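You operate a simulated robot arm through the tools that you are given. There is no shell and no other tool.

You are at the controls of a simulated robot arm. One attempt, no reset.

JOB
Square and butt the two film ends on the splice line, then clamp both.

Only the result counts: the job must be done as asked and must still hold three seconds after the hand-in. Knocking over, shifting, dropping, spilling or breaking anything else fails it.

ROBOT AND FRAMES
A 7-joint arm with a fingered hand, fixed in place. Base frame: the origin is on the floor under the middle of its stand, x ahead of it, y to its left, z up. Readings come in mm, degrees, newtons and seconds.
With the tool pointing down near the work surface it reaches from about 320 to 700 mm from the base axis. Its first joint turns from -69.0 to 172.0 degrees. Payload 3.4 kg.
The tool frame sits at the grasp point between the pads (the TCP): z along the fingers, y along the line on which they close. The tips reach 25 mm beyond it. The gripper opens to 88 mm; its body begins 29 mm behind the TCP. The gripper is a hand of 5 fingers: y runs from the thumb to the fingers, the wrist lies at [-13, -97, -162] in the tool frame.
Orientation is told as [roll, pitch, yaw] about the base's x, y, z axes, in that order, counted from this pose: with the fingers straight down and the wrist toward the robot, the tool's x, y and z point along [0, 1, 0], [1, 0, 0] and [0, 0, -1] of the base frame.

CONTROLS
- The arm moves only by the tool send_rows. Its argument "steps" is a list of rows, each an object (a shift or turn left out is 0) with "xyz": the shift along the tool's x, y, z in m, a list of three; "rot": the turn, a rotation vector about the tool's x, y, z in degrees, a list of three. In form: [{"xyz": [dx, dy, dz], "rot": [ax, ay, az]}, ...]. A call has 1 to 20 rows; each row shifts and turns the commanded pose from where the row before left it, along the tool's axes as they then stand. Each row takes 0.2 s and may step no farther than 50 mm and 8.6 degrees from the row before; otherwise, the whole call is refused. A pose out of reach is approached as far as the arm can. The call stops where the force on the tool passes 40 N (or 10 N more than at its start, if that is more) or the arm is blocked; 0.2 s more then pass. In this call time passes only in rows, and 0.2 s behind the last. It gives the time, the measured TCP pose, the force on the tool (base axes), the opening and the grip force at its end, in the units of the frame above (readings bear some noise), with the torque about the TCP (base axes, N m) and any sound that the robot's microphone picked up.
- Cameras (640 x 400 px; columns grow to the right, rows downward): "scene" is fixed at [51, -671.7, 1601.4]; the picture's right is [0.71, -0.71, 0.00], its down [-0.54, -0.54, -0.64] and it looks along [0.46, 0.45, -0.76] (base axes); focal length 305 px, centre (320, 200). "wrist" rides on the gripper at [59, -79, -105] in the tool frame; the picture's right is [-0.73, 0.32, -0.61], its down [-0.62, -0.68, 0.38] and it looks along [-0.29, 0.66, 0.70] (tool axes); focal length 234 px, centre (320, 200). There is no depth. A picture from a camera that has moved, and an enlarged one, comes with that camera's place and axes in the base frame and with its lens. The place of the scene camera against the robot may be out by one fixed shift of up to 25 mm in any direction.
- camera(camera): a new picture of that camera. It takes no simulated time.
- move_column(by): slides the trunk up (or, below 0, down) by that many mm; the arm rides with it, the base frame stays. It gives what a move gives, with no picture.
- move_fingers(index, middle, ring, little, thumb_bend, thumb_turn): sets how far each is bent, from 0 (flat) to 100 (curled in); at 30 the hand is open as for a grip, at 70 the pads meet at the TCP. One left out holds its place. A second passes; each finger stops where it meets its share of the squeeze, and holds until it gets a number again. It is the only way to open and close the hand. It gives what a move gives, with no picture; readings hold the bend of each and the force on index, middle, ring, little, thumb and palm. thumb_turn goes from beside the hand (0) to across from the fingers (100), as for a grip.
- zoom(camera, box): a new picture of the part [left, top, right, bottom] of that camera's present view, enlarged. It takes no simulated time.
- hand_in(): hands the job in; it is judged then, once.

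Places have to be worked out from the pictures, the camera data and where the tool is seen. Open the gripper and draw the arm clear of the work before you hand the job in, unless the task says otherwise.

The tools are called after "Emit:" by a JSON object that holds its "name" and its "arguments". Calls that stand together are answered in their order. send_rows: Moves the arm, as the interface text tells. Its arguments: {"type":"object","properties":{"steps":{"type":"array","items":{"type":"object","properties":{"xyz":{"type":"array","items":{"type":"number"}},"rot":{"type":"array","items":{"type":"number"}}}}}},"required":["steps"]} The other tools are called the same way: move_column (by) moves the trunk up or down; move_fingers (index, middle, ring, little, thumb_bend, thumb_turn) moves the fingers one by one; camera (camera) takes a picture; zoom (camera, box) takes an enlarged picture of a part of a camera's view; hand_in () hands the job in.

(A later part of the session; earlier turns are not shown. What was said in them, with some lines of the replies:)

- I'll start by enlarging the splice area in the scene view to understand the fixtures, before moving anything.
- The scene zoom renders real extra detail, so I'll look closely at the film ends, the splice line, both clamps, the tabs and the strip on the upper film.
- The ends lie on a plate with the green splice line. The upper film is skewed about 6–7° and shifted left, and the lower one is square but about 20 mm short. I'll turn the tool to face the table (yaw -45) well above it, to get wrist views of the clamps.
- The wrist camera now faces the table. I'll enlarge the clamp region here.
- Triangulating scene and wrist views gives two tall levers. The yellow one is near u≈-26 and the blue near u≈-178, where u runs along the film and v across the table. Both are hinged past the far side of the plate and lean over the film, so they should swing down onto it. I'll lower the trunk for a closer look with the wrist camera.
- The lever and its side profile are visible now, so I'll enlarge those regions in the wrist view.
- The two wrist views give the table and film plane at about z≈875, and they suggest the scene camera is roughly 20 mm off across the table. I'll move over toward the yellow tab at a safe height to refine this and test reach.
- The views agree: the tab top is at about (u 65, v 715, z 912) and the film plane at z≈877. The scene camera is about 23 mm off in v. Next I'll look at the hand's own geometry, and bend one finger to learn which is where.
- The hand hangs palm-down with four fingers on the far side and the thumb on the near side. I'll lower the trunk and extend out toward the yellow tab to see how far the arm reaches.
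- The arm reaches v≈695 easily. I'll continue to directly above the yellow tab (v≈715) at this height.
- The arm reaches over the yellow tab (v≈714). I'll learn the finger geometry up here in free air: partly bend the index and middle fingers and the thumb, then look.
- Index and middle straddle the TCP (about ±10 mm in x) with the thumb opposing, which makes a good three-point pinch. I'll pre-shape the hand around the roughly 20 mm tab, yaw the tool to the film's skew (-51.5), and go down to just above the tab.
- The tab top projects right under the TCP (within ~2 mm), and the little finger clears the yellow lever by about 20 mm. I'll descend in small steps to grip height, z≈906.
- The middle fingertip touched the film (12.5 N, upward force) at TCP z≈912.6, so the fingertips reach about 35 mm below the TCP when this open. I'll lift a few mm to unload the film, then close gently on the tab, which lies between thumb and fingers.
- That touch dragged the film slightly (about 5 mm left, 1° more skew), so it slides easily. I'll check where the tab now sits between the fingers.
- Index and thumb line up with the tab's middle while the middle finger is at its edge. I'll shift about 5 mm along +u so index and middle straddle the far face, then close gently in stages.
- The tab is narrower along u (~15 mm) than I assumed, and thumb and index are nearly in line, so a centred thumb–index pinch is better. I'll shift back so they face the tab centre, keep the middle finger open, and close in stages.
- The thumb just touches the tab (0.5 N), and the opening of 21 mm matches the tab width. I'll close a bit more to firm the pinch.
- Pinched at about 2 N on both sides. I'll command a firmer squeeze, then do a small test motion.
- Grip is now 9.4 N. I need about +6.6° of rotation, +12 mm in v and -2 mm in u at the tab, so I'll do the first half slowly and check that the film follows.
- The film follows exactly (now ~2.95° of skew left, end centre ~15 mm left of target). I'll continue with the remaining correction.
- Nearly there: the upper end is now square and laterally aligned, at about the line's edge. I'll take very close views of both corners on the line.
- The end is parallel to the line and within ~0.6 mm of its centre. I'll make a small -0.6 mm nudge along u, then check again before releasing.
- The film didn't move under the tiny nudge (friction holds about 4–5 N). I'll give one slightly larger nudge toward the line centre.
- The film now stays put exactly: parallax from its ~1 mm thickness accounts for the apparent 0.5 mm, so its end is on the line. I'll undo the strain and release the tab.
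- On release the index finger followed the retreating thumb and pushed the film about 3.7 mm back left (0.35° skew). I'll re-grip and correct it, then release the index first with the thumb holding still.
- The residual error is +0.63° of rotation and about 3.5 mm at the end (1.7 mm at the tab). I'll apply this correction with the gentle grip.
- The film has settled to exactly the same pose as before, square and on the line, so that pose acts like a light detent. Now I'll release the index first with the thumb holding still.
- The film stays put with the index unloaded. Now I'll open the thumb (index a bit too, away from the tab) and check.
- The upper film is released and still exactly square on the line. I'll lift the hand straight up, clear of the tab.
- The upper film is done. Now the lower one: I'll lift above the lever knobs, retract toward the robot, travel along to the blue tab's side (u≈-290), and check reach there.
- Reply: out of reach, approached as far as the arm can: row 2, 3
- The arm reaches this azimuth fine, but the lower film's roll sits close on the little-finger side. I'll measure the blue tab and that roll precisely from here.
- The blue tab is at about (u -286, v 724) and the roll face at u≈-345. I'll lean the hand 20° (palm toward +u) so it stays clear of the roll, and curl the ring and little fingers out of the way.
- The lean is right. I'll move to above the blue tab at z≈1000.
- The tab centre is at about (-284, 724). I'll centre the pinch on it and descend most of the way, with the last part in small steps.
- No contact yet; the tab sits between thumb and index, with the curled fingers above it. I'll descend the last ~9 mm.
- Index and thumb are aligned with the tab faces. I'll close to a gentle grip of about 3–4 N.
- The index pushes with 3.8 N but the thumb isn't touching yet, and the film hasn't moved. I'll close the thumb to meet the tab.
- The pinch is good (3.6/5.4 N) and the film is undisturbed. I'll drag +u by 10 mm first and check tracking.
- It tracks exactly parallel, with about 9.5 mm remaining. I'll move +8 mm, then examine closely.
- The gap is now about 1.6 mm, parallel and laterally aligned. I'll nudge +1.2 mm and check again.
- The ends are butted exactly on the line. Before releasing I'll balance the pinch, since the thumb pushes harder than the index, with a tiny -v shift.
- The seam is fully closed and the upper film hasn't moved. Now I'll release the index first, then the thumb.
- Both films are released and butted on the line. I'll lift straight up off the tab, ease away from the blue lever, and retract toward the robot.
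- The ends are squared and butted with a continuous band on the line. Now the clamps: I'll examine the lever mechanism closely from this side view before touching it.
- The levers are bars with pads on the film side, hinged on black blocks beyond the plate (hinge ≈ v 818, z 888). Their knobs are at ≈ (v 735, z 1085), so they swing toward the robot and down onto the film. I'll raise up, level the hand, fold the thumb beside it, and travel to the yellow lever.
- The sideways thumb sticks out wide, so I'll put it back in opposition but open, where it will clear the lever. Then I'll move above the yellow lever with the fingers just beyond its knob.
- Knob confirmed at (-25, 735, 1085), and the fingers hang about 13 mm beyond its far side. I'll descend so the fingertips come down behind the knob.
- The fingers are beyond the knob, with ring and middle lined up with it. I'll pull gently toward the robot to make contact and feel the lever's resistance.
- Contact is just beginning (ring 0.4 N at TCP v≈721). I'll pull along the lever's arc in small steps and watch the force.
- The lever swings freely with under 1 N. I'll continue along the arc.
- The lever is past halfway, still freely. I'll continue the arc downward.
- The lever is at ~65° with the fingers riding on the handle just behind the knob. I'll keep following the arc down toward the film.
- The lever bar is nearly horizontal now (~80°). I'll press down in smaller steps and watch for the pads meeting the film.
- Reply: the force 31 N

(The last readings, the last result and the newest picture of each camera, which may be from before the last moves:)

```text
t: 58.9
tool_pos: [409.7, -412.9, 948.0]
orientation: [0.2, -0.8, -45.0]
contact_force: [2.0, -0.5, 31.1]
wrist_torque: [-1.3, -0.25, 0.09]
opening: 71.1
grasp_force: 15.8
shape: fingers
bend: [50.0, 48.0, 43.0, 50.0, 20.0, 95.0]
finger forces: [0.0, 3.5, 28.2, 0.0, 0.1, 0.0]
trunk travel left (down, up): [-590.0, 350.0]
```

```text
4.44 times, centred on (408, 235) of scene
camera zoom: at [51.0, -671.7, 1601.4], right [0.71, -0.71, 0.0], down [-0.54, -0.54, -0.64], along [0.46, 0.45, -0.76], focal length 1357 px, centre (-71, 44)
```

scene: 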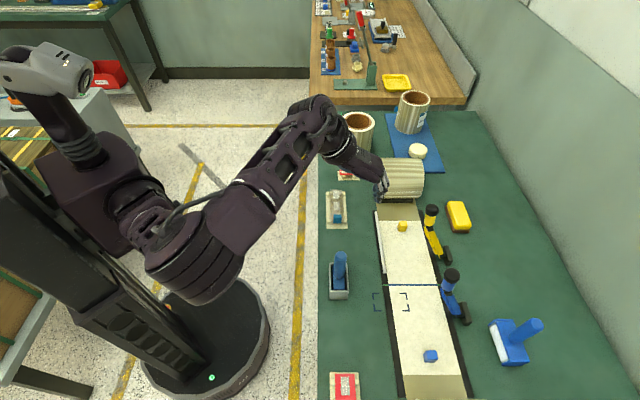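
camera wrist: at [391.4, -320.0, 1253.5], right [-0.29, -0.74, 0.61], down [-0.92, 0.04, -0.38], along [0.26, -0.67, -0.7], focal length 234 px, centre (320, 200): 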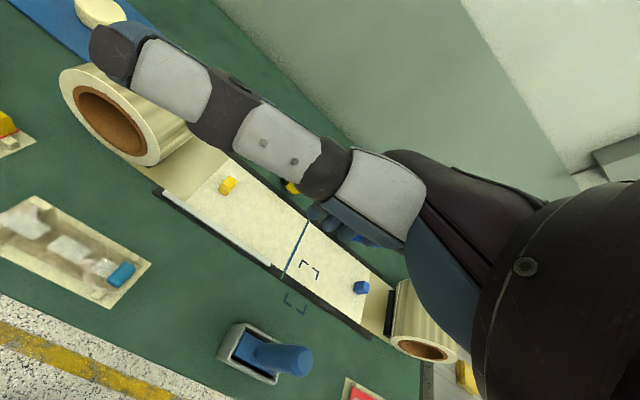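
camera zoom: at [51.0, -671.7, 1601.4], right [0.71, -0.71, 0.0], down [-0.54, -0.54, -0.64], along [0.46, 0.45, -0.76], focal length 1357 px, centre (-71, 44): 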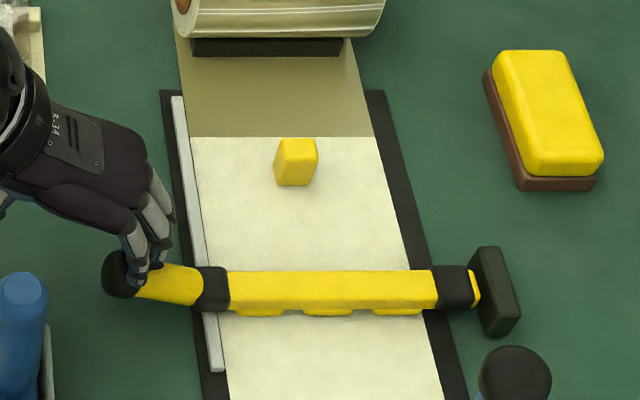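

The pads have met the film: 31 N and the lever no longer moves. I'll ease the pressure off and see whether the lever stays down.

Emit:
{"name": "send_rows", "arguments": {"steps": [{"xyz": [0, 0, -0.006]}, {"xyz": [0, 0, -0.006]}, {"xyz": [0, 0, -0.008]}]}}

Emit:
{"name": "zoom", "arguments": {"camera": "scene", "box": [360, 190, 456, 280]}}

Emit:
{"name": "zoom", "arguments": {"camera": "scene", "box": [365, 262, 453, 317]}}

```text
t: 59.7
tool_pos: [408.7, -416.3, 960.3]
orientation: [0.0, 0.3, -45.0]
contact_force: [0.3, 0.0, 0.0]
wrist_torque: [0.01, 0.0, 0.02]
opening: 71.0
grasp_force: 0.1
shape: fingers
bend: [50.0, 50.0, 50.0, 50.0, 20.0, 95.0]
finger forces: [0.0, 0.2, 0.1, 0.0, 0.0, 0.1]
trunk travel left (down, up): [-590.0, 350.0]
```

```text
4.44 times, centred on (408, 235) of scene
camera zoom: at [51.0, -671.7, 1601.4], right [0.71, -0.71, 0.0], down [-0.54, -0.54, -0.64], along [0.46, 0.45, -0.76], focal length 1357 px, centre (-71, 44)
```

zoom: 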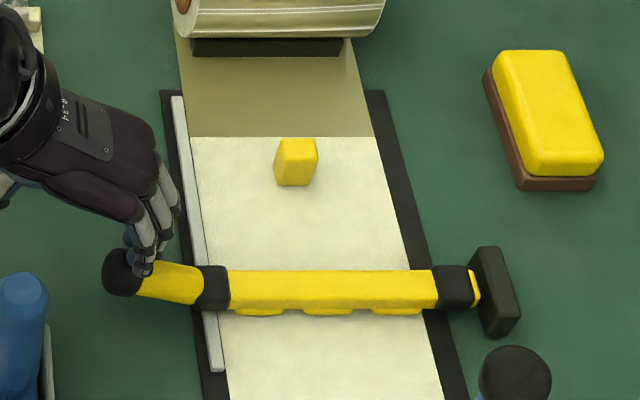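

```text
7.27 times, centred on (409, 290) of scene
camera zoom: at [51.0, -671.7, 1601.4], right [0.71, -0.71, 0.0], down [-0.54, -0.54, -0.64], along [0.46, 0.45, -0.76], focal length 2221 px, centre (-327, -451)
```

zoom: 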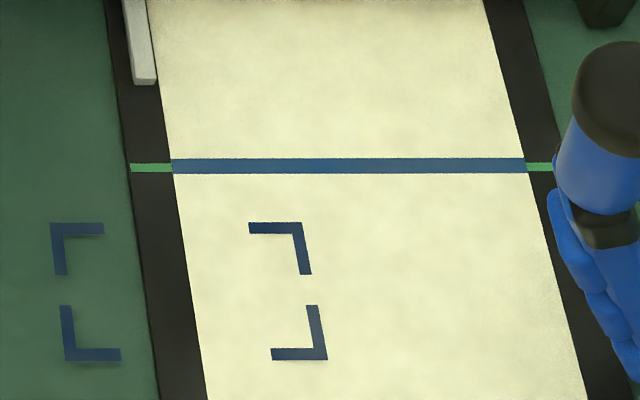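

Emit:
{"name": "zoom", "arguments": {"camera": "scene", "box": [400, 240, 440, 265]}}

Emit:
{"name": "zoom", "arguments": {"camera": "scene", "box": [360, 240, 400, 265]}}

Emit:
{"name": "zoom", "arguments": {"camera": "scene", "box": [428, 236, 468, 261]}}

Emit:
{"name": "zoom", "arguments": {"camera": "wrist", "box": [260, 60, 400, 230]}}

```text
16.00 times, centred on (420, 252) of scene
camera zoom: at [51.0, -671.7, 1601.4], right [0.71, -0.71, 0.0], down [-0.54, -0.54, -0.64], along [0.46, 0.45, -0.76], focal length 4886 px, centre (-1280, -640)
```

zoom: 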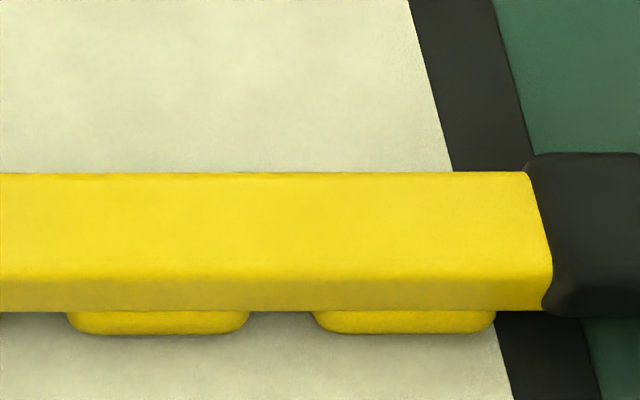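

```text
16.00 times, centred on (380, 252) of scene
camera zoom: at [51.0, -671.7, 1601.4], right [0.71, -0.71, 0.0], down [-0.54, -0.54, -0.64], along [0.46, 0.45, -0.76], focal length 4886 px, centre (-640, -640)
```

zoom: 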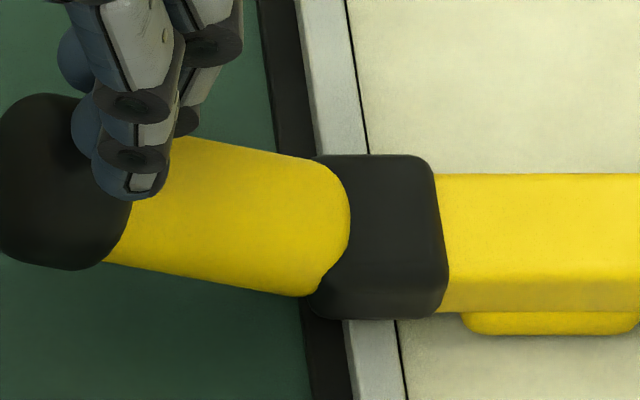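

```text
16.00 times, centred on (448, 248) of scene
camera zoom: at [51.0, -671.7, 1601.4], right [0.71, -0.71, 0.0], down [-0.54, -0.54, -0.64], along [0.46, 0.45, -0.76], focal length 4886 px, centre (-1728, -576)
```

zoom: 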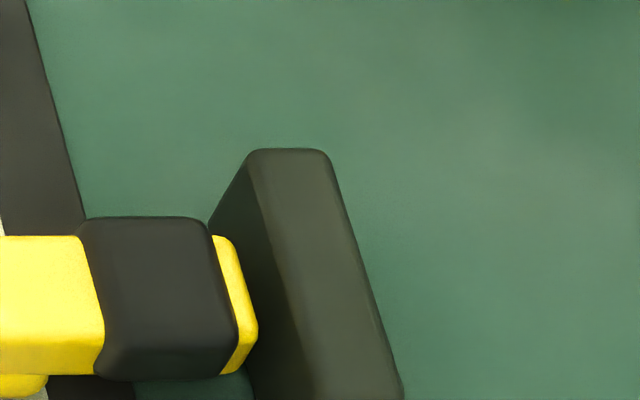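

```text
2.35 times, centred on (330, 145) of wrist
camera zoom: at [395.0, -319.7, 1065.2], right [-0.28, -0.74, 0.61], down [-0.92, 0.04, -0.38], along [0.26, -0.67, -0.7], focal length 551 px, centre (296, 329)
```

zoom: 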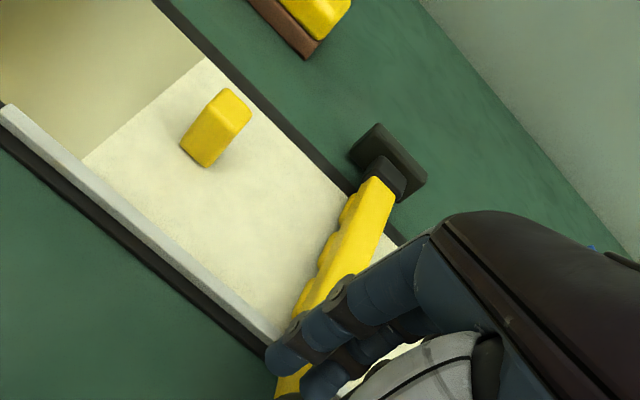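

The yellow lever now rests horizontal across the film with its pads on it, stays there unaided, and the film seam is unchanged. I'll lift clear and go to the blue lever, aligning index and middle with its knob to keep distance from the upright scraper handle.

Emit:
{"name": "send_rows", "arguments": {"steps": [{"xyz": [0, 0, -0.03]}, {"xyz": [0, 0, -0.045]}, {"xyz": [0, 0, -0.045]}, {"xyz": [0, 0, -0.045]}, {"xyz": [0, 0, -0.042]}, {"xyz": [-0.042, 0, 0]}, {"xyz": [-0.042, 0, 0]}, {"xyz": [-0.042, 0, 0]}, {"xyz": [-0.041, 0, 0]}]}}

Emit:
{"name": "camera", "arguments": {"camera": "scene"}}

Emit:
{"name": "camera", "arguments": {"camera": "wrist"}}

```text
t: 61.7
tool_pos: [290.5, -535.6, 1167.3]
orientation: [0.1, -0.1, -45.0]
contact_force: [0.7, 0.3, -0.2]
wrist_torque: [0.02, -0.01, 0.01]
opening: 70.9
grasp_force: 0.1
shape: fingers
bend: [50.0, 50.0, 50.0, 50.0, 20.0, 95.0]
finger forces: [0.1, 0.0, 0.1, 0.1, 0.1, 0.0]
trunk travel left (down, up): [-590.0, 350.0]
```

```text
taken
```

scene: 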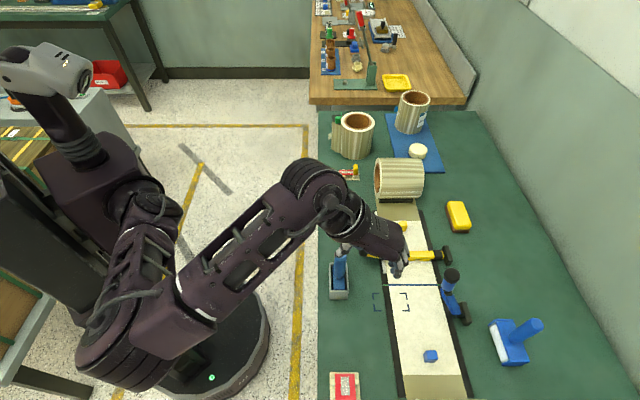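

```text
taken
camera wrist: at [276.6, -439.3, 1272.4], right [-0.29, -0.74, 0.61], down [-0.92, 0.04, -0.38], along [0.26, -0.67, -0.7], focal length 234 px, centre (320, 200)
```

wrist: 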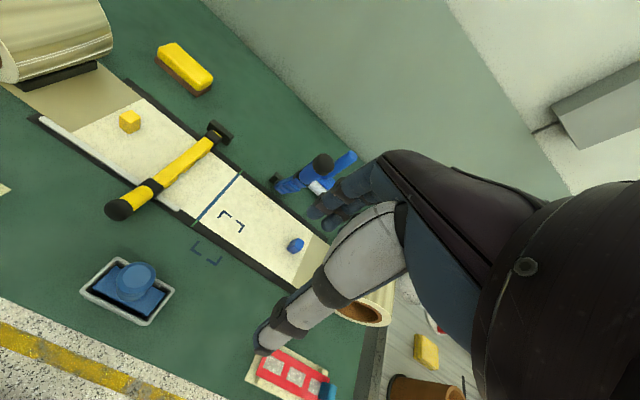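

The yellow clamp is closed. Now I'll extend over the blue lever at the same height.

Emit:
{"name": "send_rows", "arguments": {"steps": [{"xyz": [0, 0.035, 0]}, {"xyz": [0, 0.035, 0]}, {"xyz": [0, 0.035, 0]}, {"xyz": [0, 0.03, 0]}, {"xyz": [0, 0.02, 0]}]}}

Emit:
{"name": "zoom", "arguments": {"camera": "wrist", "box": [200, 130, 420, 330]}}

Emit:
{"name": "zoom", "arguments": {"camera": "scene", "box": [400, 220, 496, 320]}}

```text
t: 62.9
tool_pos: [401.3, -645.1, 1166.9]
orientation: [-0.1, 0.0, -45.1]
contact_force: [-0.4, 0.4, 0.0]
wrist_torque: [0.01, 0.04, -0.02]
opening: 70.9
grasp_force: 0.0
shape: fingers
bend: [50.0, 50.0, 50.0, 50.0, 20.0, 95.0]
finger forces: [0.0, 0.1, 0.1, 0.0, 0.0, 0.0]
trunk travel left (down, up): [-590.0, 350.0]
```

```text
2.00 times, centred on (310, 230) of wrist
camera zoom: at [387.6, -548.9, 1272.2], right [-0.28, -0.74, 0.61], down [-0.92, 0.04, -0.38], along [0.26, -0.67, -0.7], focal length 468 px, centre (340, 140)
```

zoom: 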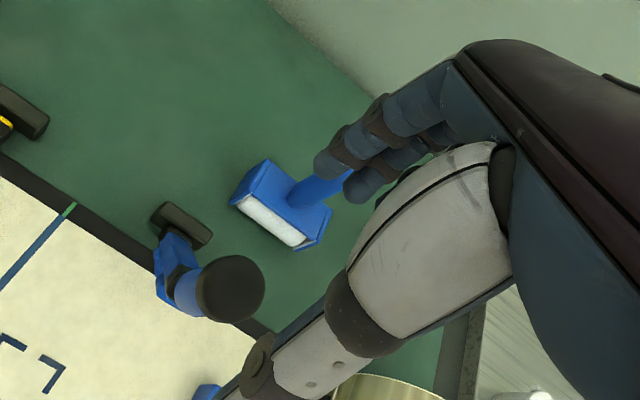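

```text
4.00 times, centred on (448, 270) of scene
camera zoom: at [51.0, -671.7, 1601.4], right [0.71, -0.71, 0.0], down [-0.54, -0.54, -0.64], along [0.46, 0.45, -0.76], focal length 1222 px, centre (-192, -80)
```

zoom: 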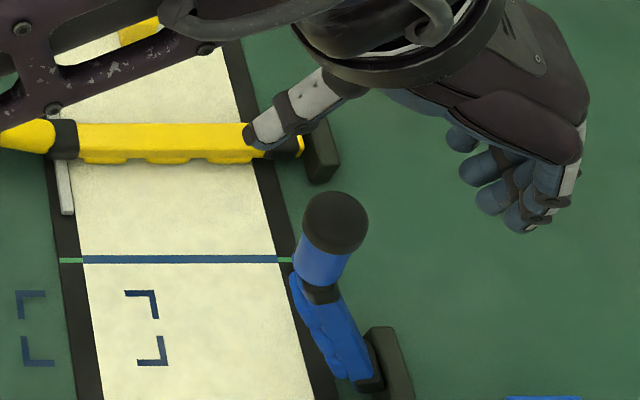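

Blue knob at (-175, 734, 1085), with the fingers beyond it. I'll descend behind it as before.

Emit:
{"name": "send_rows", "arguments": {"steps": [{"xyz": [0.002, 0, 0.023]}, {"xyz": [0, 0, 0.023]}, {"xyz": [0, 0, 0.022]}, {"xyz": [0, -0.01, 0]}]}}

Emit:
{"name": "zoom", "arguments": {"camera": "scene", "box": [400, 220, 496, 320]}}

```text
t: 63.9
tool_pos: [393.3, -636.1, 1099.4]
orientation: [0.1, -0.1, -45.0]
contact_force: [0.0, -0.2, -1.2]
wrist_torque: [0.01, 0.02, -0.02]
opening: 70.9
grasp_force: 0.1
shape: fingers
bend: [50.0, 50.0, 50.0, 50.0, 20.0, 95.0]
finger forces: [0.1, 0.0, 0.1, 0.0, 0.0, 0.1]
trunk travel left (down, up): [-590.0, 350.0]
```

```text
4.00 times, centred on (448, 270) of scene
camera zoom: at [51.0, -671.7, 1601.4], right [0.71, -0.71, 0.0], down [-0.54, -0.54, -0.64], along [0.46, 0.45, -0.76], focal length 1222 px, centre (-192, -80)
```

zoom: 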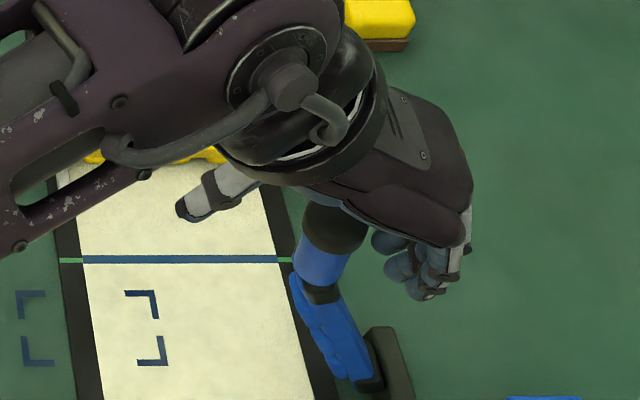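

Emit:
{"name": "send_rows", "arguments": {"steps": [{"xyz": [0, -0.007, 0.001]}, {"xyz": [0, -0.008, 0.002]}, {"xyz": [0, -0.008, 0.003]}, {"xyz": [0, -0.007, 0.0035]}]}}

Emit:
{"name": "zoom", "arguments": {"camera": "scene", "box": [390, 220, 486, 320]}}

```text
t: 64.9
tool_pos: [373.8, -614.1, 1088.6]
orientation: [0.0, 0.0, -45.0]
contact_force: [0.3, -1.3, -0.4]
wrist_torque: [-0.04, 0.02, -0.01]
opening: 70.6
grasp_force: 0.6
shape: fingers
bend: [50.0, 49.0, 50.0, 50.0, 20.0, 95.0]
finger forces: [0.0, 0.5, 0.0, 0.0, 0.0, 0.0]
trunk travel left (down, up): [-590.0, 350.0]
```

```text
4.00 times, centred on (438, 270) of scene
camera zoom: at [51.0, -671.7, 1601.4], right [0.71, -0.71, 0.0], down [-0.54, -0.54, -0.64], along [0.46, 0.45, -0.76], focal length 1222 px, centre (-152, -80)
```

zoom: 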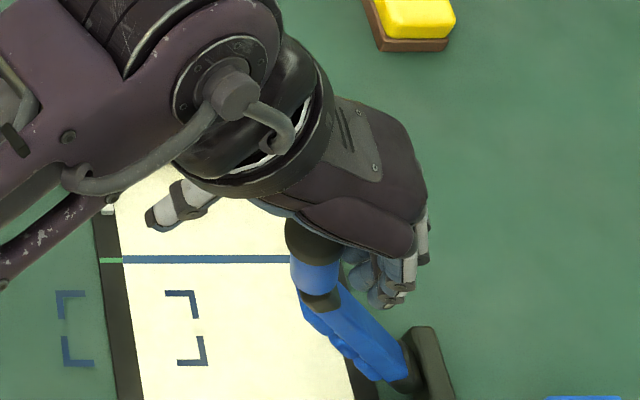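

The blue lever follows the middle finger with ~0.5 N. I'll continue the same arc as for the yellow one.

Emit:
{"name": "send_rows", "arguments": {"steps": [{"xyz": [0, -0.015, 0.007]}, {"xyz": [0, -0.015, 0.008]}, {"xyz": [0, -0.0132, 0.0105]}, {"xyz": [0, -0.0132, 0.0105]}]}}

Emit:
{"name": "camera", "arguments": {"camera": "scene"}}

Emit:
{"name": "zoom", "arguments": {"camera": "wrist", "box": [200, 130, 420, 330]}}

```text
t: 65.9
tool_pos: [332.9, -572.2, 1054.7]
orientation: [0.2, 0.0, -45.1]
contact_force: [0.2, 0.3, -0.4]
wrist_torque: [0.02, -0.03, 0.0]
opening: 71.0
grasp_force: 0.5
shape: fingers
bend: [50.0, 49.0, 50.0, 50.0, 20.0, 95.0]
finger forces: [0.0, 0.3, 0.1, 0.0, 0.1, 0.1]
trunk travel left (down, up): [-590.0, 350.0]
```

```text
taken
```

scene: 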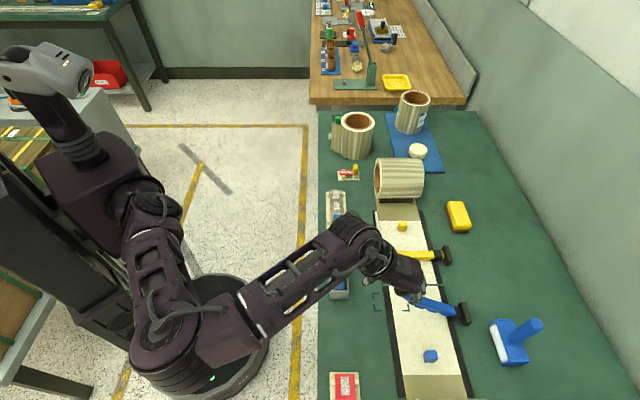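

```text
2.00 times, centred on (310, 230) of wrist
camera zoom: at [319.4, -477.2, 1158.0], right [-0.29, -0.74, 0.61], down [-0.92, 0.04, -0.38], along [0.26, -0.67, -0.7], focal length 468 px, centre (340, 140)
```

zoom: 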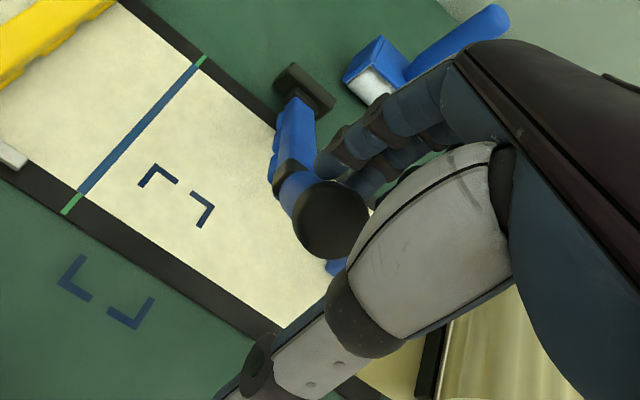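

Emit:
{"name": "send_rows", "arguments": {"steps": [{"xyz": [0, -0.0113, 0.0127]}, {"xyz": [0, -0.0113, 0.0127]}, {"xyz": [0, -0.009, 0.0144]}]}}

Emit:
{"name": "zoom", "arguments": {"camera": "scene", "box": [330, 230, 490, 330]}}

Emit:
{"name": "zoom", "arguments": {"camera": "wrist", "box": [200, 130, 420, 330]}}

```text
t: 66.7
tool_pos: [310.7, -550.9, 1014.7]
orientation: [0.0, 0.1, -45.0]
contact_force: [0.3, 0.6, 0.5]
wrist_torque: [0.02, -0.05, 0.01]
opening: 70.9
grasp_force: 0.1
shape: fingers
bend: [50.0, 50.0, 50.0, 50.0, 20.0, 95.0]
finger forces: [0.1, 0.3, 0.0, 0.0, 0.0, 0.0]
trunk travel left (down, up): [-590.0, 350.0]
```

```text
4.00 times, centred on (410, 280) of scene
camera zoom: at [51.0, -671.7, 1601.4], right [0.71, -0.71, 0.0], down [-0.54, -0.54, -0.64], along [0.46, 0.45, -0.76], focal length 1222 px, centre (-40, -120)
```

zoom: 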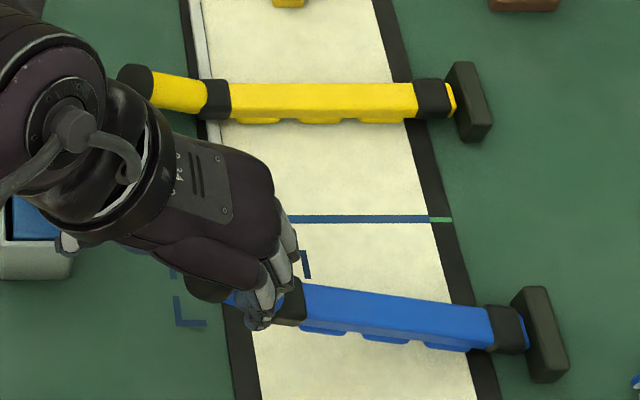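

```text
2.00 times, centred on (310, 230) of wrist
camera zoom: at [296.9, -454.2, 1119.2], right [-0.29, -0.74, 0.61], down [-0.92, 0.04, -0.38], along [0.26, -0.67, -0.7], focal length 468 px, centre (340, 140)
```

zoom: 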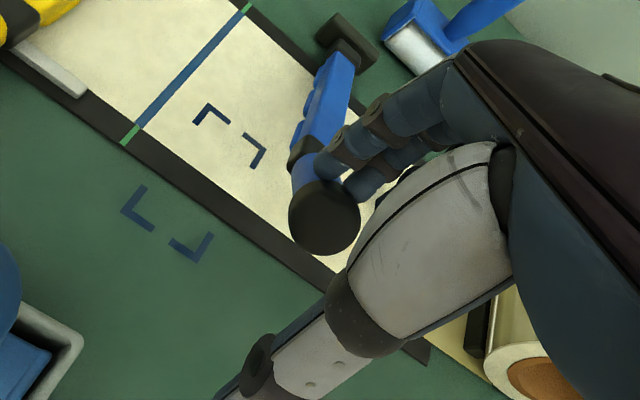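

Still tracking freely, with the thumb and wrist clear of the scraper tray by about 25 mm. Continuing down.

Emit:
{"name": "send_rows", "arguments": {"steps": [{"xyz": [0, -0.008, 0.0145]}, {"xyz": [0, -0.0065, 0.0155]}, {"xyz": [0, -0.006, 0.016]}]}}

Emit:
{"name": "zoom", "arguments": {"camera": "scene", "box": [330, 240, 490, 340]}}

Emit:
{"name": "zoom", "arguments": {"camera": "wrist", "box": [140, 130, 420, 350]}}

```text
t: 67.5
tool_pos: [297.1, -536.4, 966.8]
orientation: [0.0, 0.1, -45.0]
contact_force: [0.2, 0.1, 1.5]
wrist_torque: [-0.02, -0.02, -0.01]
opening: 71.0
grasp_force: 0.3
shape: fingers
bend: [50.0, 50.0, 50.0, 50.0, 20.0, 95.0]
finger forces: [0.0, 0.1, 0.0, 0.0, 0.0, 0.0]
trunk travel left (down, up): [-590.0, 350.0]
```

```text
4.00 times, centred on (410, 290) of scene
camera zoom: at [51.0, -671.7, 1601.4], right [0.71, -0.71, 0.0], down [-0.54, -0.54, -0.64], along [0.46, 0.45, -0.76], focal length 1222 px, centre (-40, -160)
```

zoom: 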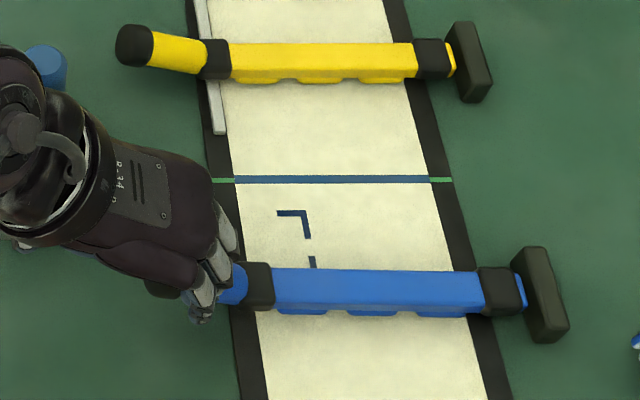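

```text
1.82 times, centred on (280, 240) of wrist
camera zoom: at [282.4, -439.8, 1071.8], right [-0.29, -0.74, 0.61], down [-0.92, 0.04, -0.38], along [0.26, -0.67, -0.7], focal length 426 px, centre (393, 127)
```

zoom: 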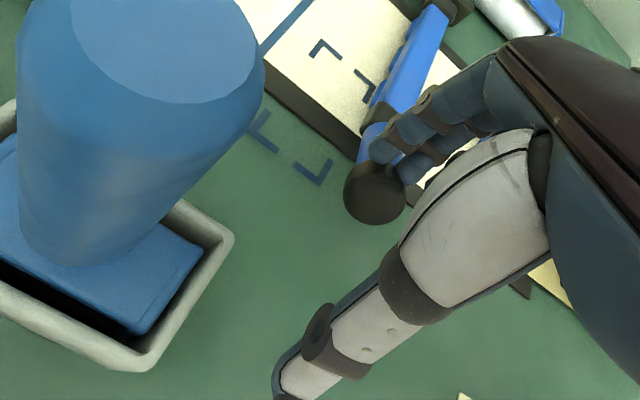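

The blue bar is nearly horizontal. The scraper handle is near the (virtual) camera position, but the hand's parts are about 25 mm or more away. I'll press down the last bit in small steps.

Emit:
{"name": "send_rows", "arguments": {"steps": [{"xyz": [0, -0.002, 0.007]}, {"xyz": [0, -0.0015, 0.006]}]}}

Emit:
{"name": "zoom", "arguments": {"camera": "scene", "box": [330, 240, 490, 340]}}

```text
t: 68.1
tool_pos: [293.2, -533.2, 954.8]
orientation: [0.0, -0.1, -45.0]
contact_force: [0.3, -0.3, 0.9]
wrist_torque: [-0.02, -0.03, 0.01]
opening: 70.9
grasp_force: 0.8
shape: fingers
bend: [50.0, 50.0, 50.0, 50.0, 20.0, 95.0]
finger forces: [0.0, 1.3, 0.0, 0.0, 0.0, 0.0]
trunk travel left (down, up): [-590.0, 350.0]
```

```text
4.00 times, centred on (410, 290) of scene
camera zoom: at [51.0, -671.7, 1601.4], right [0.71, -0.71, 0.0], down [-0.54, -0.54, -0.64], along [0.46, 0.45, -0.76], focal length 1222 px, centre (-40, -160)
```

zoom: 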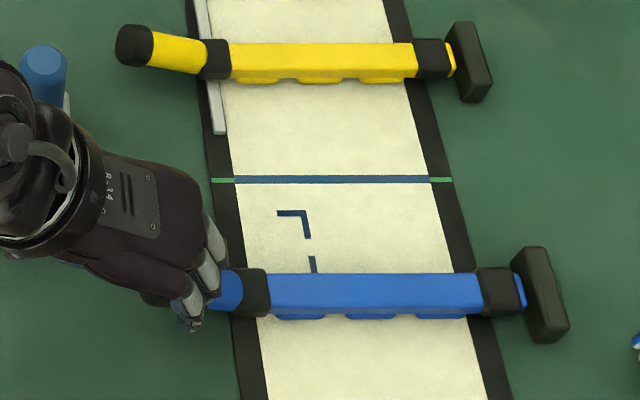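

The middle finger is just starting to feel the stop (1.3 N). I'll press a little more to seat the pads, as with the yellow one.

Emit:
{"name": "send_rows", "arguments": {"steps": [{"xyz": [0, -0.0005, 0.004]}, {"xyz": [0, 0, 0.004]}, {"xyz": [0, 0, 0.002]}]}}

Emit:
{"name": "zoom", "arguments": {"camera": "scene", "box": [330, 240, 490, 340]}}

Emit:
{"name": "zoom", "arguments": {"camera": "scene", "box": [424, 274, 448, 289]}}

```text
t: 68.9
tool_pos: [295.1, -531.9, 950.1]
orientation: [0.0, -0.6, -45.0]
contact_force: [0.9, -4.4, 30.1]
wrist_torque: [-0.94, -0.53, -0.03]
opening: 70.9
grasp_force: 15.0
shape: fingers
bend: [50.0, 44.0, 50.0, 50.0, 20.0, 95.0]
finger forces: [0.0, 29.8, 0.1, 0.0, 0.0, 0.0]
trunk travel left (down, up): [-590.0, 350.0]
```

```text
4.00 times, centred on (410, 290) of scene
camera zoom: at [51.0, -671.7, 1601.4], right [0.71, -0.71, 0.0], down [-0.54, -0.54, -0.64], along [0.46, 0.45, -0.76], focal length 1222 px, centre (-40, -160)
```

zoom: 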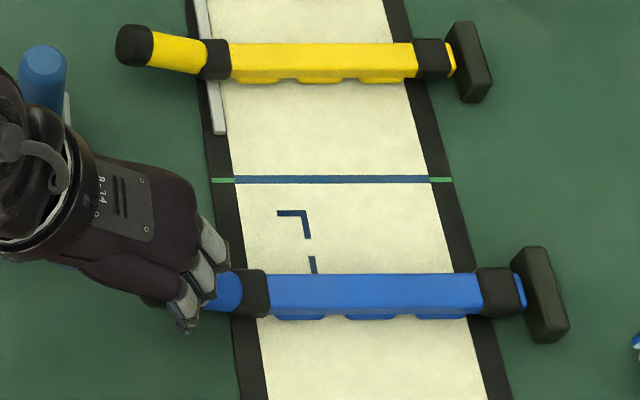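

```text
16.00 times, centred on (436, 282) of scene
camera zoom: at [51.0, -671.7, 1601.4], right [0.71, -0.71, 0.0], down [-0.54, -0.54, -0.64], along [0.46, 0.45, -0.76], focal length 4886 px, centre (-1536, -1104)
```

zoom: 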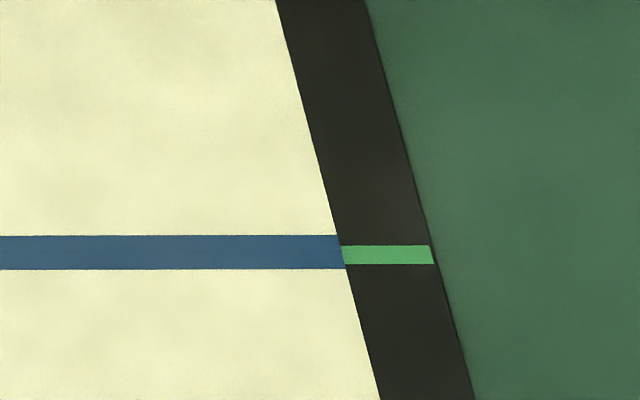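

The blue lever is seated with 30 N and the seam is unchanged. I'll release it gently and lift straight up.

Emit:
{"name": "send_rows", "arguments": {"steps": [{"xyz": [0, 0, -0.006]}, {"xyz": [0, 0, -0.008]}, {"xyz": [0, 0, -0.015]}, {"xyz": [0, 0, -0.03]}, {"xyz": [0, 0, -0.04]}, {"xyz": [0, 0, -0.045]}, {"xyz": [0, 0, -0.045]}, {"xyz": [0, -0.02, -0.03]}]}}

Emit:
{"name": "zoom", "arguments": {"camera": "scene", "box": [330, 220, 490, 320]}}

Emit:
{"name": "camera", "arguments": {"camera": "scene"}}

Emit:
{"name": "camera", "arguments": {"camera": "wrist"}}

```text
t: 70.7
tool_pos: [280.4, -517.7, 1166.0]
orientation: [0.0, -0.1, -45.0]
contact_force: [-1.1, 0.8, 0.3]
wrist_torque: [0.0, -0.04, 0.02]
opening: 71.0
grasp_force: 0.0
shape: fingers
bend: [50.0, 50.0, 50.0, 50.0, 20.0, 95.0]
finger forces: [0.1, 0.1, 0.0, 0.1, 0.1, 0.0]
trunk travel left (down, up): [-590.0, 350.0]
```

```text
4.00 times, centred on (410, 270) of scene
camera zoom: at [51.0, -671.7, 1601.4], right [0.71, -0.71, 0.0], down [-0.54, -0.54, -0.64], along [0.46, 0.45, -0.76], focal length 1222 px, centre (-40, -80)
```

zoom: 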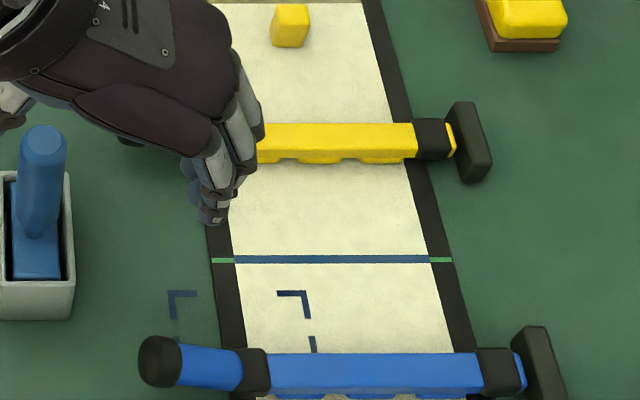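

```text
taken
```

scene: 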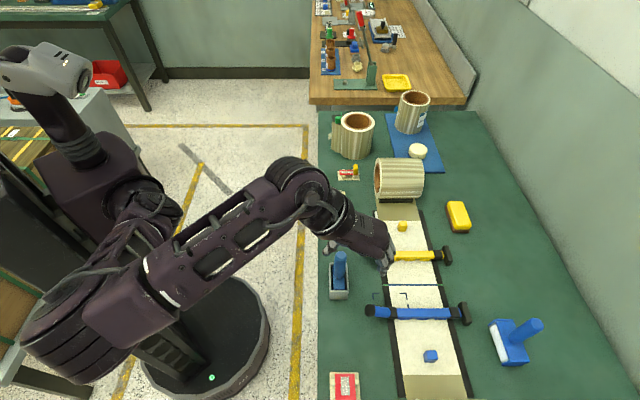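

```text
taken
camera wrist: at [265.9, -421.1, 1270.4], right [-0.29, -0.74, 0.61], down [-0.92, 0.04, -0.38], along [0.26, -0.67, -0.7], focal length 234 px, centre (320, 200)
```

wrist: 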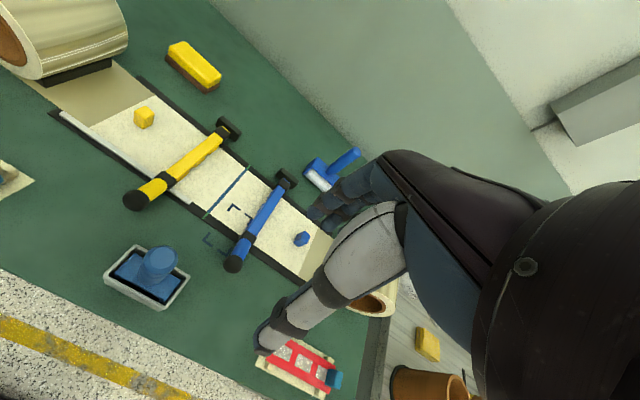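

Both levers lie across the film and stay put. I'll retract the arm fully, open the hand, and then inspect everything from clear views before handing in.

Emit:
{"name": "send_rows", "arguments": {"steps": [{"xyz": [0, -0.04, -0.02]}, {"xyz": [0.02, -0.04, -0.02]}, {"xyz": [0.03, -0.03, -0.02]}, {"xyz": [0.03, 0, -0.02]}]}}

Emit:
{"name": "move_fingers", "arguments": {"index": 30, "middle": 30, "ring": 30, "little": 30, "thumb_bend": 30, "thumb_turn": 98}}

Emit:
{"name": "zoom", "arguments": {"camera": "scene", "box": [360, 240, 456, 300]}}

Emit:
{"name": "zoom", "arguments": {"camera": "scene", "box": [360, 280, 480, 355]}}

Emit:
{"name": "zoom", "arguments": {"camera": "wrist", "box": [90, 80, 330, 280]}}

```text
t: 71.7
tool_pos: [263.1, -385.8, 1244.4]
orientation: [0.0, 0.1, -45.0]
contact_force: [0.4, 0.3, -0.4]
wrist_torque: [-0.01, -0.01, 0.0]
opening: 70.9
grasp_force: 0.0
shape: fingers
bend: [50.0, 50.0, 50.0, 50.0, 20.0, 95.0]
finger forces: [0.0, 0.1, 0.0, 0.0, 0.0, 0.0]
trunk travel left (down, up): [-590.0, 350.0]
```

```text
t: 72.7
tool_pos: [261.1, -386.5, 1246.1]
orientation: [0.0, 0.1, -45.1]
contact_force: [-0.6, -0.5, 1.0]
wrist_torque: [-0.01, -0.03, 0.01]
opening: 85.2
grasp_force: 0.0
shape: fingers
bend: [30.0, 30.0, 30.0, 30.0, 30.0, 95.0]
finger forces: [0.0, 0.0, 0.0, 0.0, 0.0, 0.0]
trunk travel left (down, up): [-590.0, 350.0]
```

```text
6.67 times, centred on (408, 270) of scene
camera zoom: at [51.0, -671.7, 1601.4], right [0.71, -0.71, 0.0], down [-0.54, -0.54, -0.64], along [0.46, 0.45, -0.76], focal length 2036 px, centre (-267, -267)
```

zoom: 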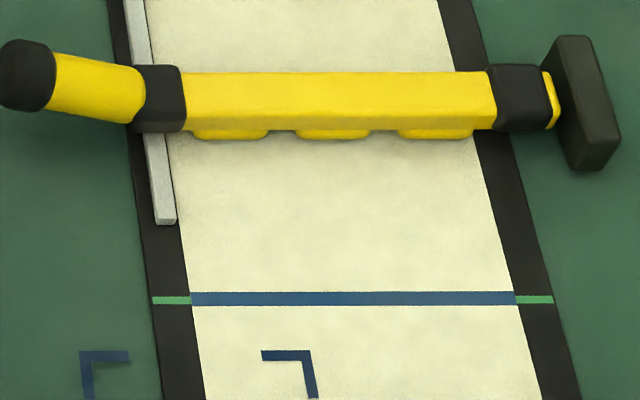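

```text
5.33 times, centred on (420, 318) of scene
camera zoom: at [51.0, -671.7, 1601.4], right [0.71, -0.71, 0.0], down [-0.54, -0.54, -0.64], along [0.46, 0.45, -0.76], focal length 1629 px, centre (-213, -427)
```

zoom: 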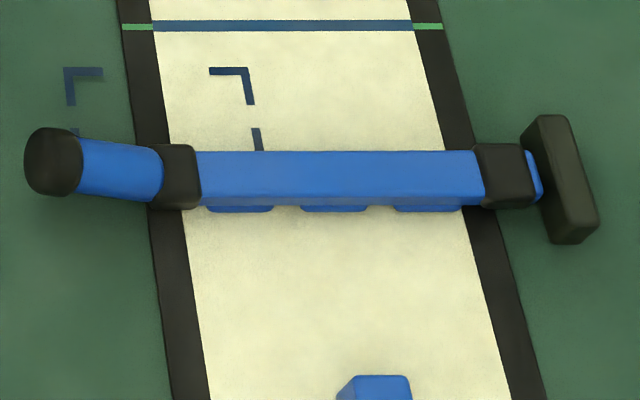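

```text
2.00 times, centred on (210, 180) of wrist
camera zoom: at [245.7, -290.5, 1349.4], right [-0.29, -0.74, 0.61], down [-0.92, 0.04, -0.38], along [0.26, -0.67, -0.7], focal length 468 px, centre (540, 240)
```

zoom: 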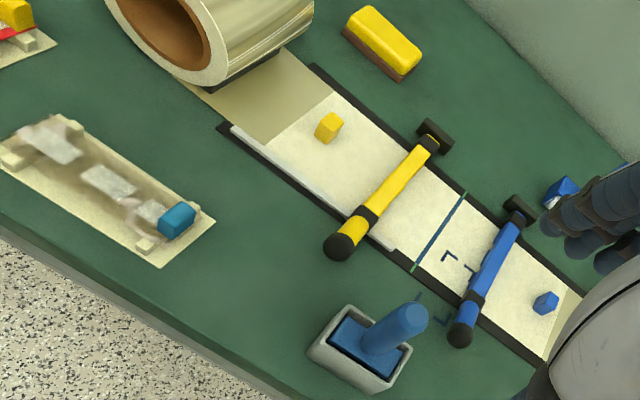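

Both bars lie flat across the film and the seam is intact. One last close check that the pads really touch the film, and that the seam corners are aligned.

Emit:
{"name": "zoom", "arguments": {"camera": "scene", "box": [384, 248, 424, 273]}}

Emit:
{"name": "zoom", "arguments": {"camera": "scene", "box": [390, 340, 430, 365]}}

Emit:
{"name": "zoom", "arguments": {"camera": "scene", "box": [390, 300, 430, 325]}}

Emit:
{"name": "zoom", "arguments": {"camera": "scene", "box": [380, 276, 404, 291]}}

Emit:
{"name": "zoom", "arguments": {"camera": "wrist", "box": [230, 150, 310, 200]}}

```text
16.00 times, centred on (404, 260) of scene
camera zoom: at [51.0, -671.7, 1601.4], right [0.71, -0.71, 0.0], down [-0.54, -0.54, -0.64], along [0.46, 0.45, -0.76], focal length 4886 px, centre (-1024, -768)
```

zoom: 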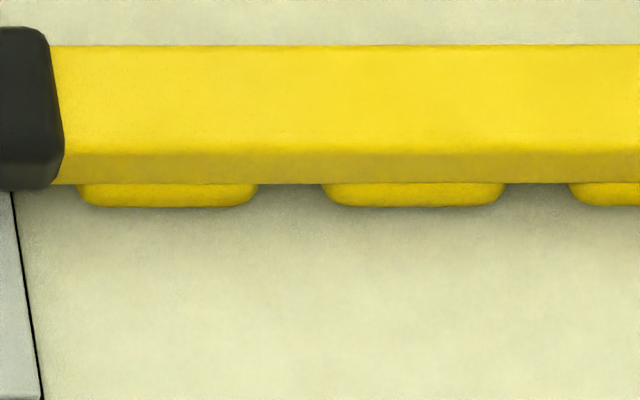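

```text
16.00 times, centred on (410, 352) of scene
camera zoom: at [51.0, -671.7, 1601.4], right [0.71, -0.71, 0.0], down [-0.54, -0.54, -0.64], along [0.46, 0.45, -0.76], focal length 4886 px, centre (-1120, -2240)
```

zoom: 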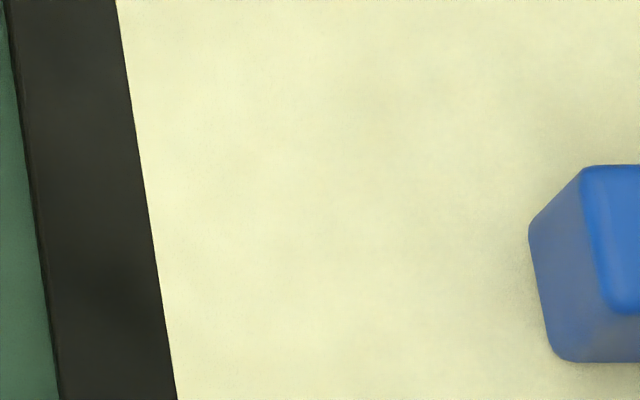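

```text
16.00 times, centred on (410, 312) of scene
camera zoom: at [51.0, -671.7, 1601.4], right [0.71, -0.71, 0.0], down [-0.54, -0.54, -0.64], along [0.46, 0.45, -0.76], focal length 4886 px, centre (-1120, -1600)
```

zoom: 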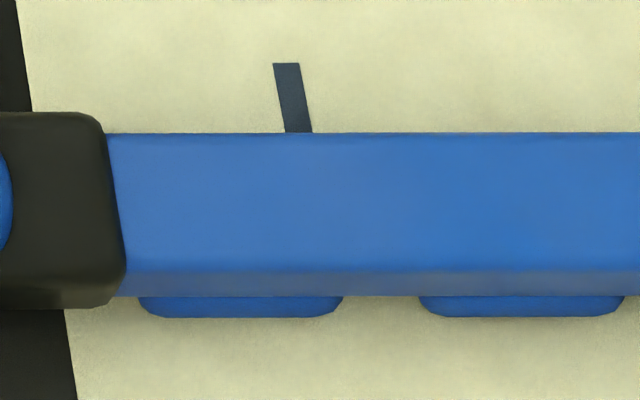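

```text
16.00 times, centred on (392, 284) of scene
camera zoom: at [51.0, -671.7, 1601.4], right [0.71, -0.71, 0.0], down [-0.54, -0.54, -0.64], along [0.46, 0.45, -0.76], focal length 4886 px, centre (-832, -1136)
```

zoom: 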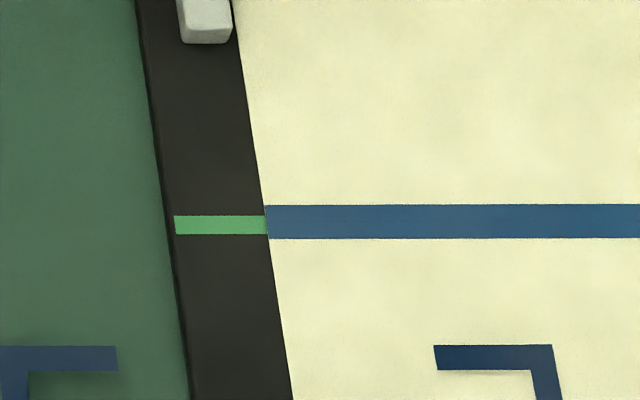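

```text
8.00 times, centred on (270, 175) of wrist
camera zoom: at [245.7, -290.5, 1349.4], right [-0.29, -0.74, 0.61], down [-0.92, 0.04, -0.38], along [0.26, -0.67, -0.7], focal length 1873 px, centre (720, 400)
```

zoom: 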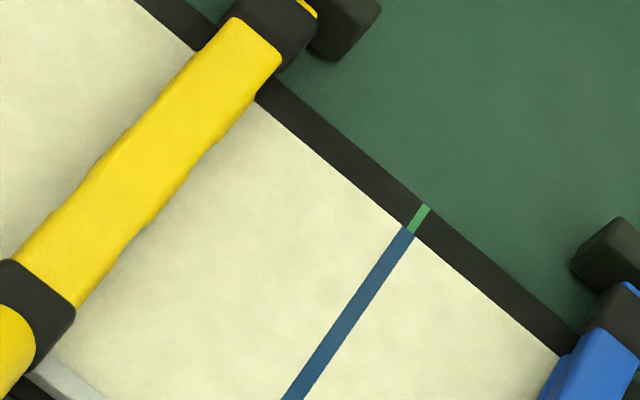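

Pads sit on the film on both sides and the seam is continuous and square across the line. A final full view to confirm nothing else was disturbed.

Emit:
{"name": "send_rows", "arguments": {"steps": [{"xyz": [0, -0.02, -0.03]}, {"xyz": [0, 0, 0]}]}}

Emit:
{"name": "camera", "arguments": {"camera": "scene"}}

Emit:
{"name": "zoom", "arguments": {"camera": "scene", "box": [320, 180, 560, 380]}}

```text
t: 73.3
tool_pos: [260.1, -383.1, 1253.1]
orientation: [0.1, -0.1, -44.9]
contact_force: [0.9, -0.1, 0.2]
wrist_torque: [-0.01, -0.01, -0.02]
opening: 85.1
grasp_force: 0.0
shape: fingers
bend: [30.0, 30.0, 30.0, 30.0, 30.0, 95.0]
finger forces: [0.1, 0.0, 0.1, 0.0, 0.1, 0.1]
out of reach, approached as far as the arm can: row 1
trunk travel left (down, up): [-590.0, 350.0]
```

```text
taken
```

scene: 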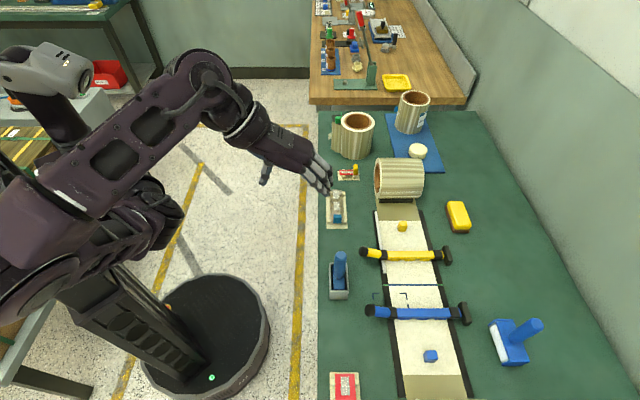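

```text
2.00 times, centred on (440, 280) of scene
camera zoom: at [51.0, -671.7, 1601.4], right [0.71, -0.71, 0.0], down [-0.54, -0.54, -0.64], along [0.46, 0.45, -0.76], focal length 611 px, centre (80, 40)
```

zoom: 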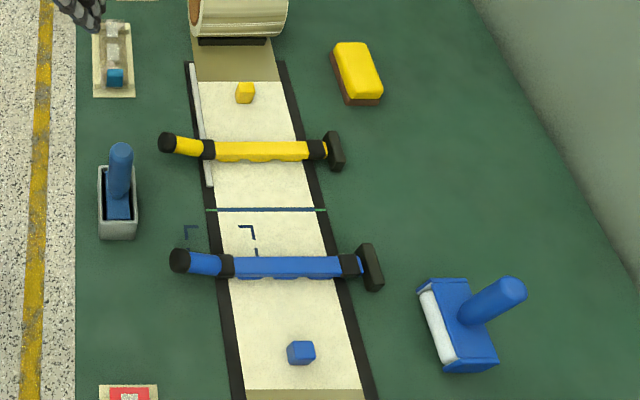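

The film ends are square and butted on the splice line. Both clamp levers are down on the film, all other objects are where they started, the hand is open and the arm is clear. Handing in.

Emit:
{"name": "hand_in", "arguments": {}}

```text
The job is handed in.
```

The job is handed in. Both film ends are squared and butted on the green splice line, and both clamps are closed across them. I don't have the judge's result.

- **Upper film:** I turned it about 6.5° and shifted it about 31 mm sideways, so it is square on the line and level with the lower film at the sides.
- **Lower film:** I slid it about 20 mm up to the line. In the close views the seam shows no gap and the side edges match to within about 0.5 mm. The two ends may overlap by about 0.3 mm.
- **Clamps:** I swung both levers down onto the film and pressed each with about 30 N. They stayed down on their own and the seam did not move. I heard no latch click and saw no separate lock, so I took the flat resting position as closed.
- **Surroundings:** In the final pictures nothing else on the table looks moved. The hand is open and the arm is clear of the work.
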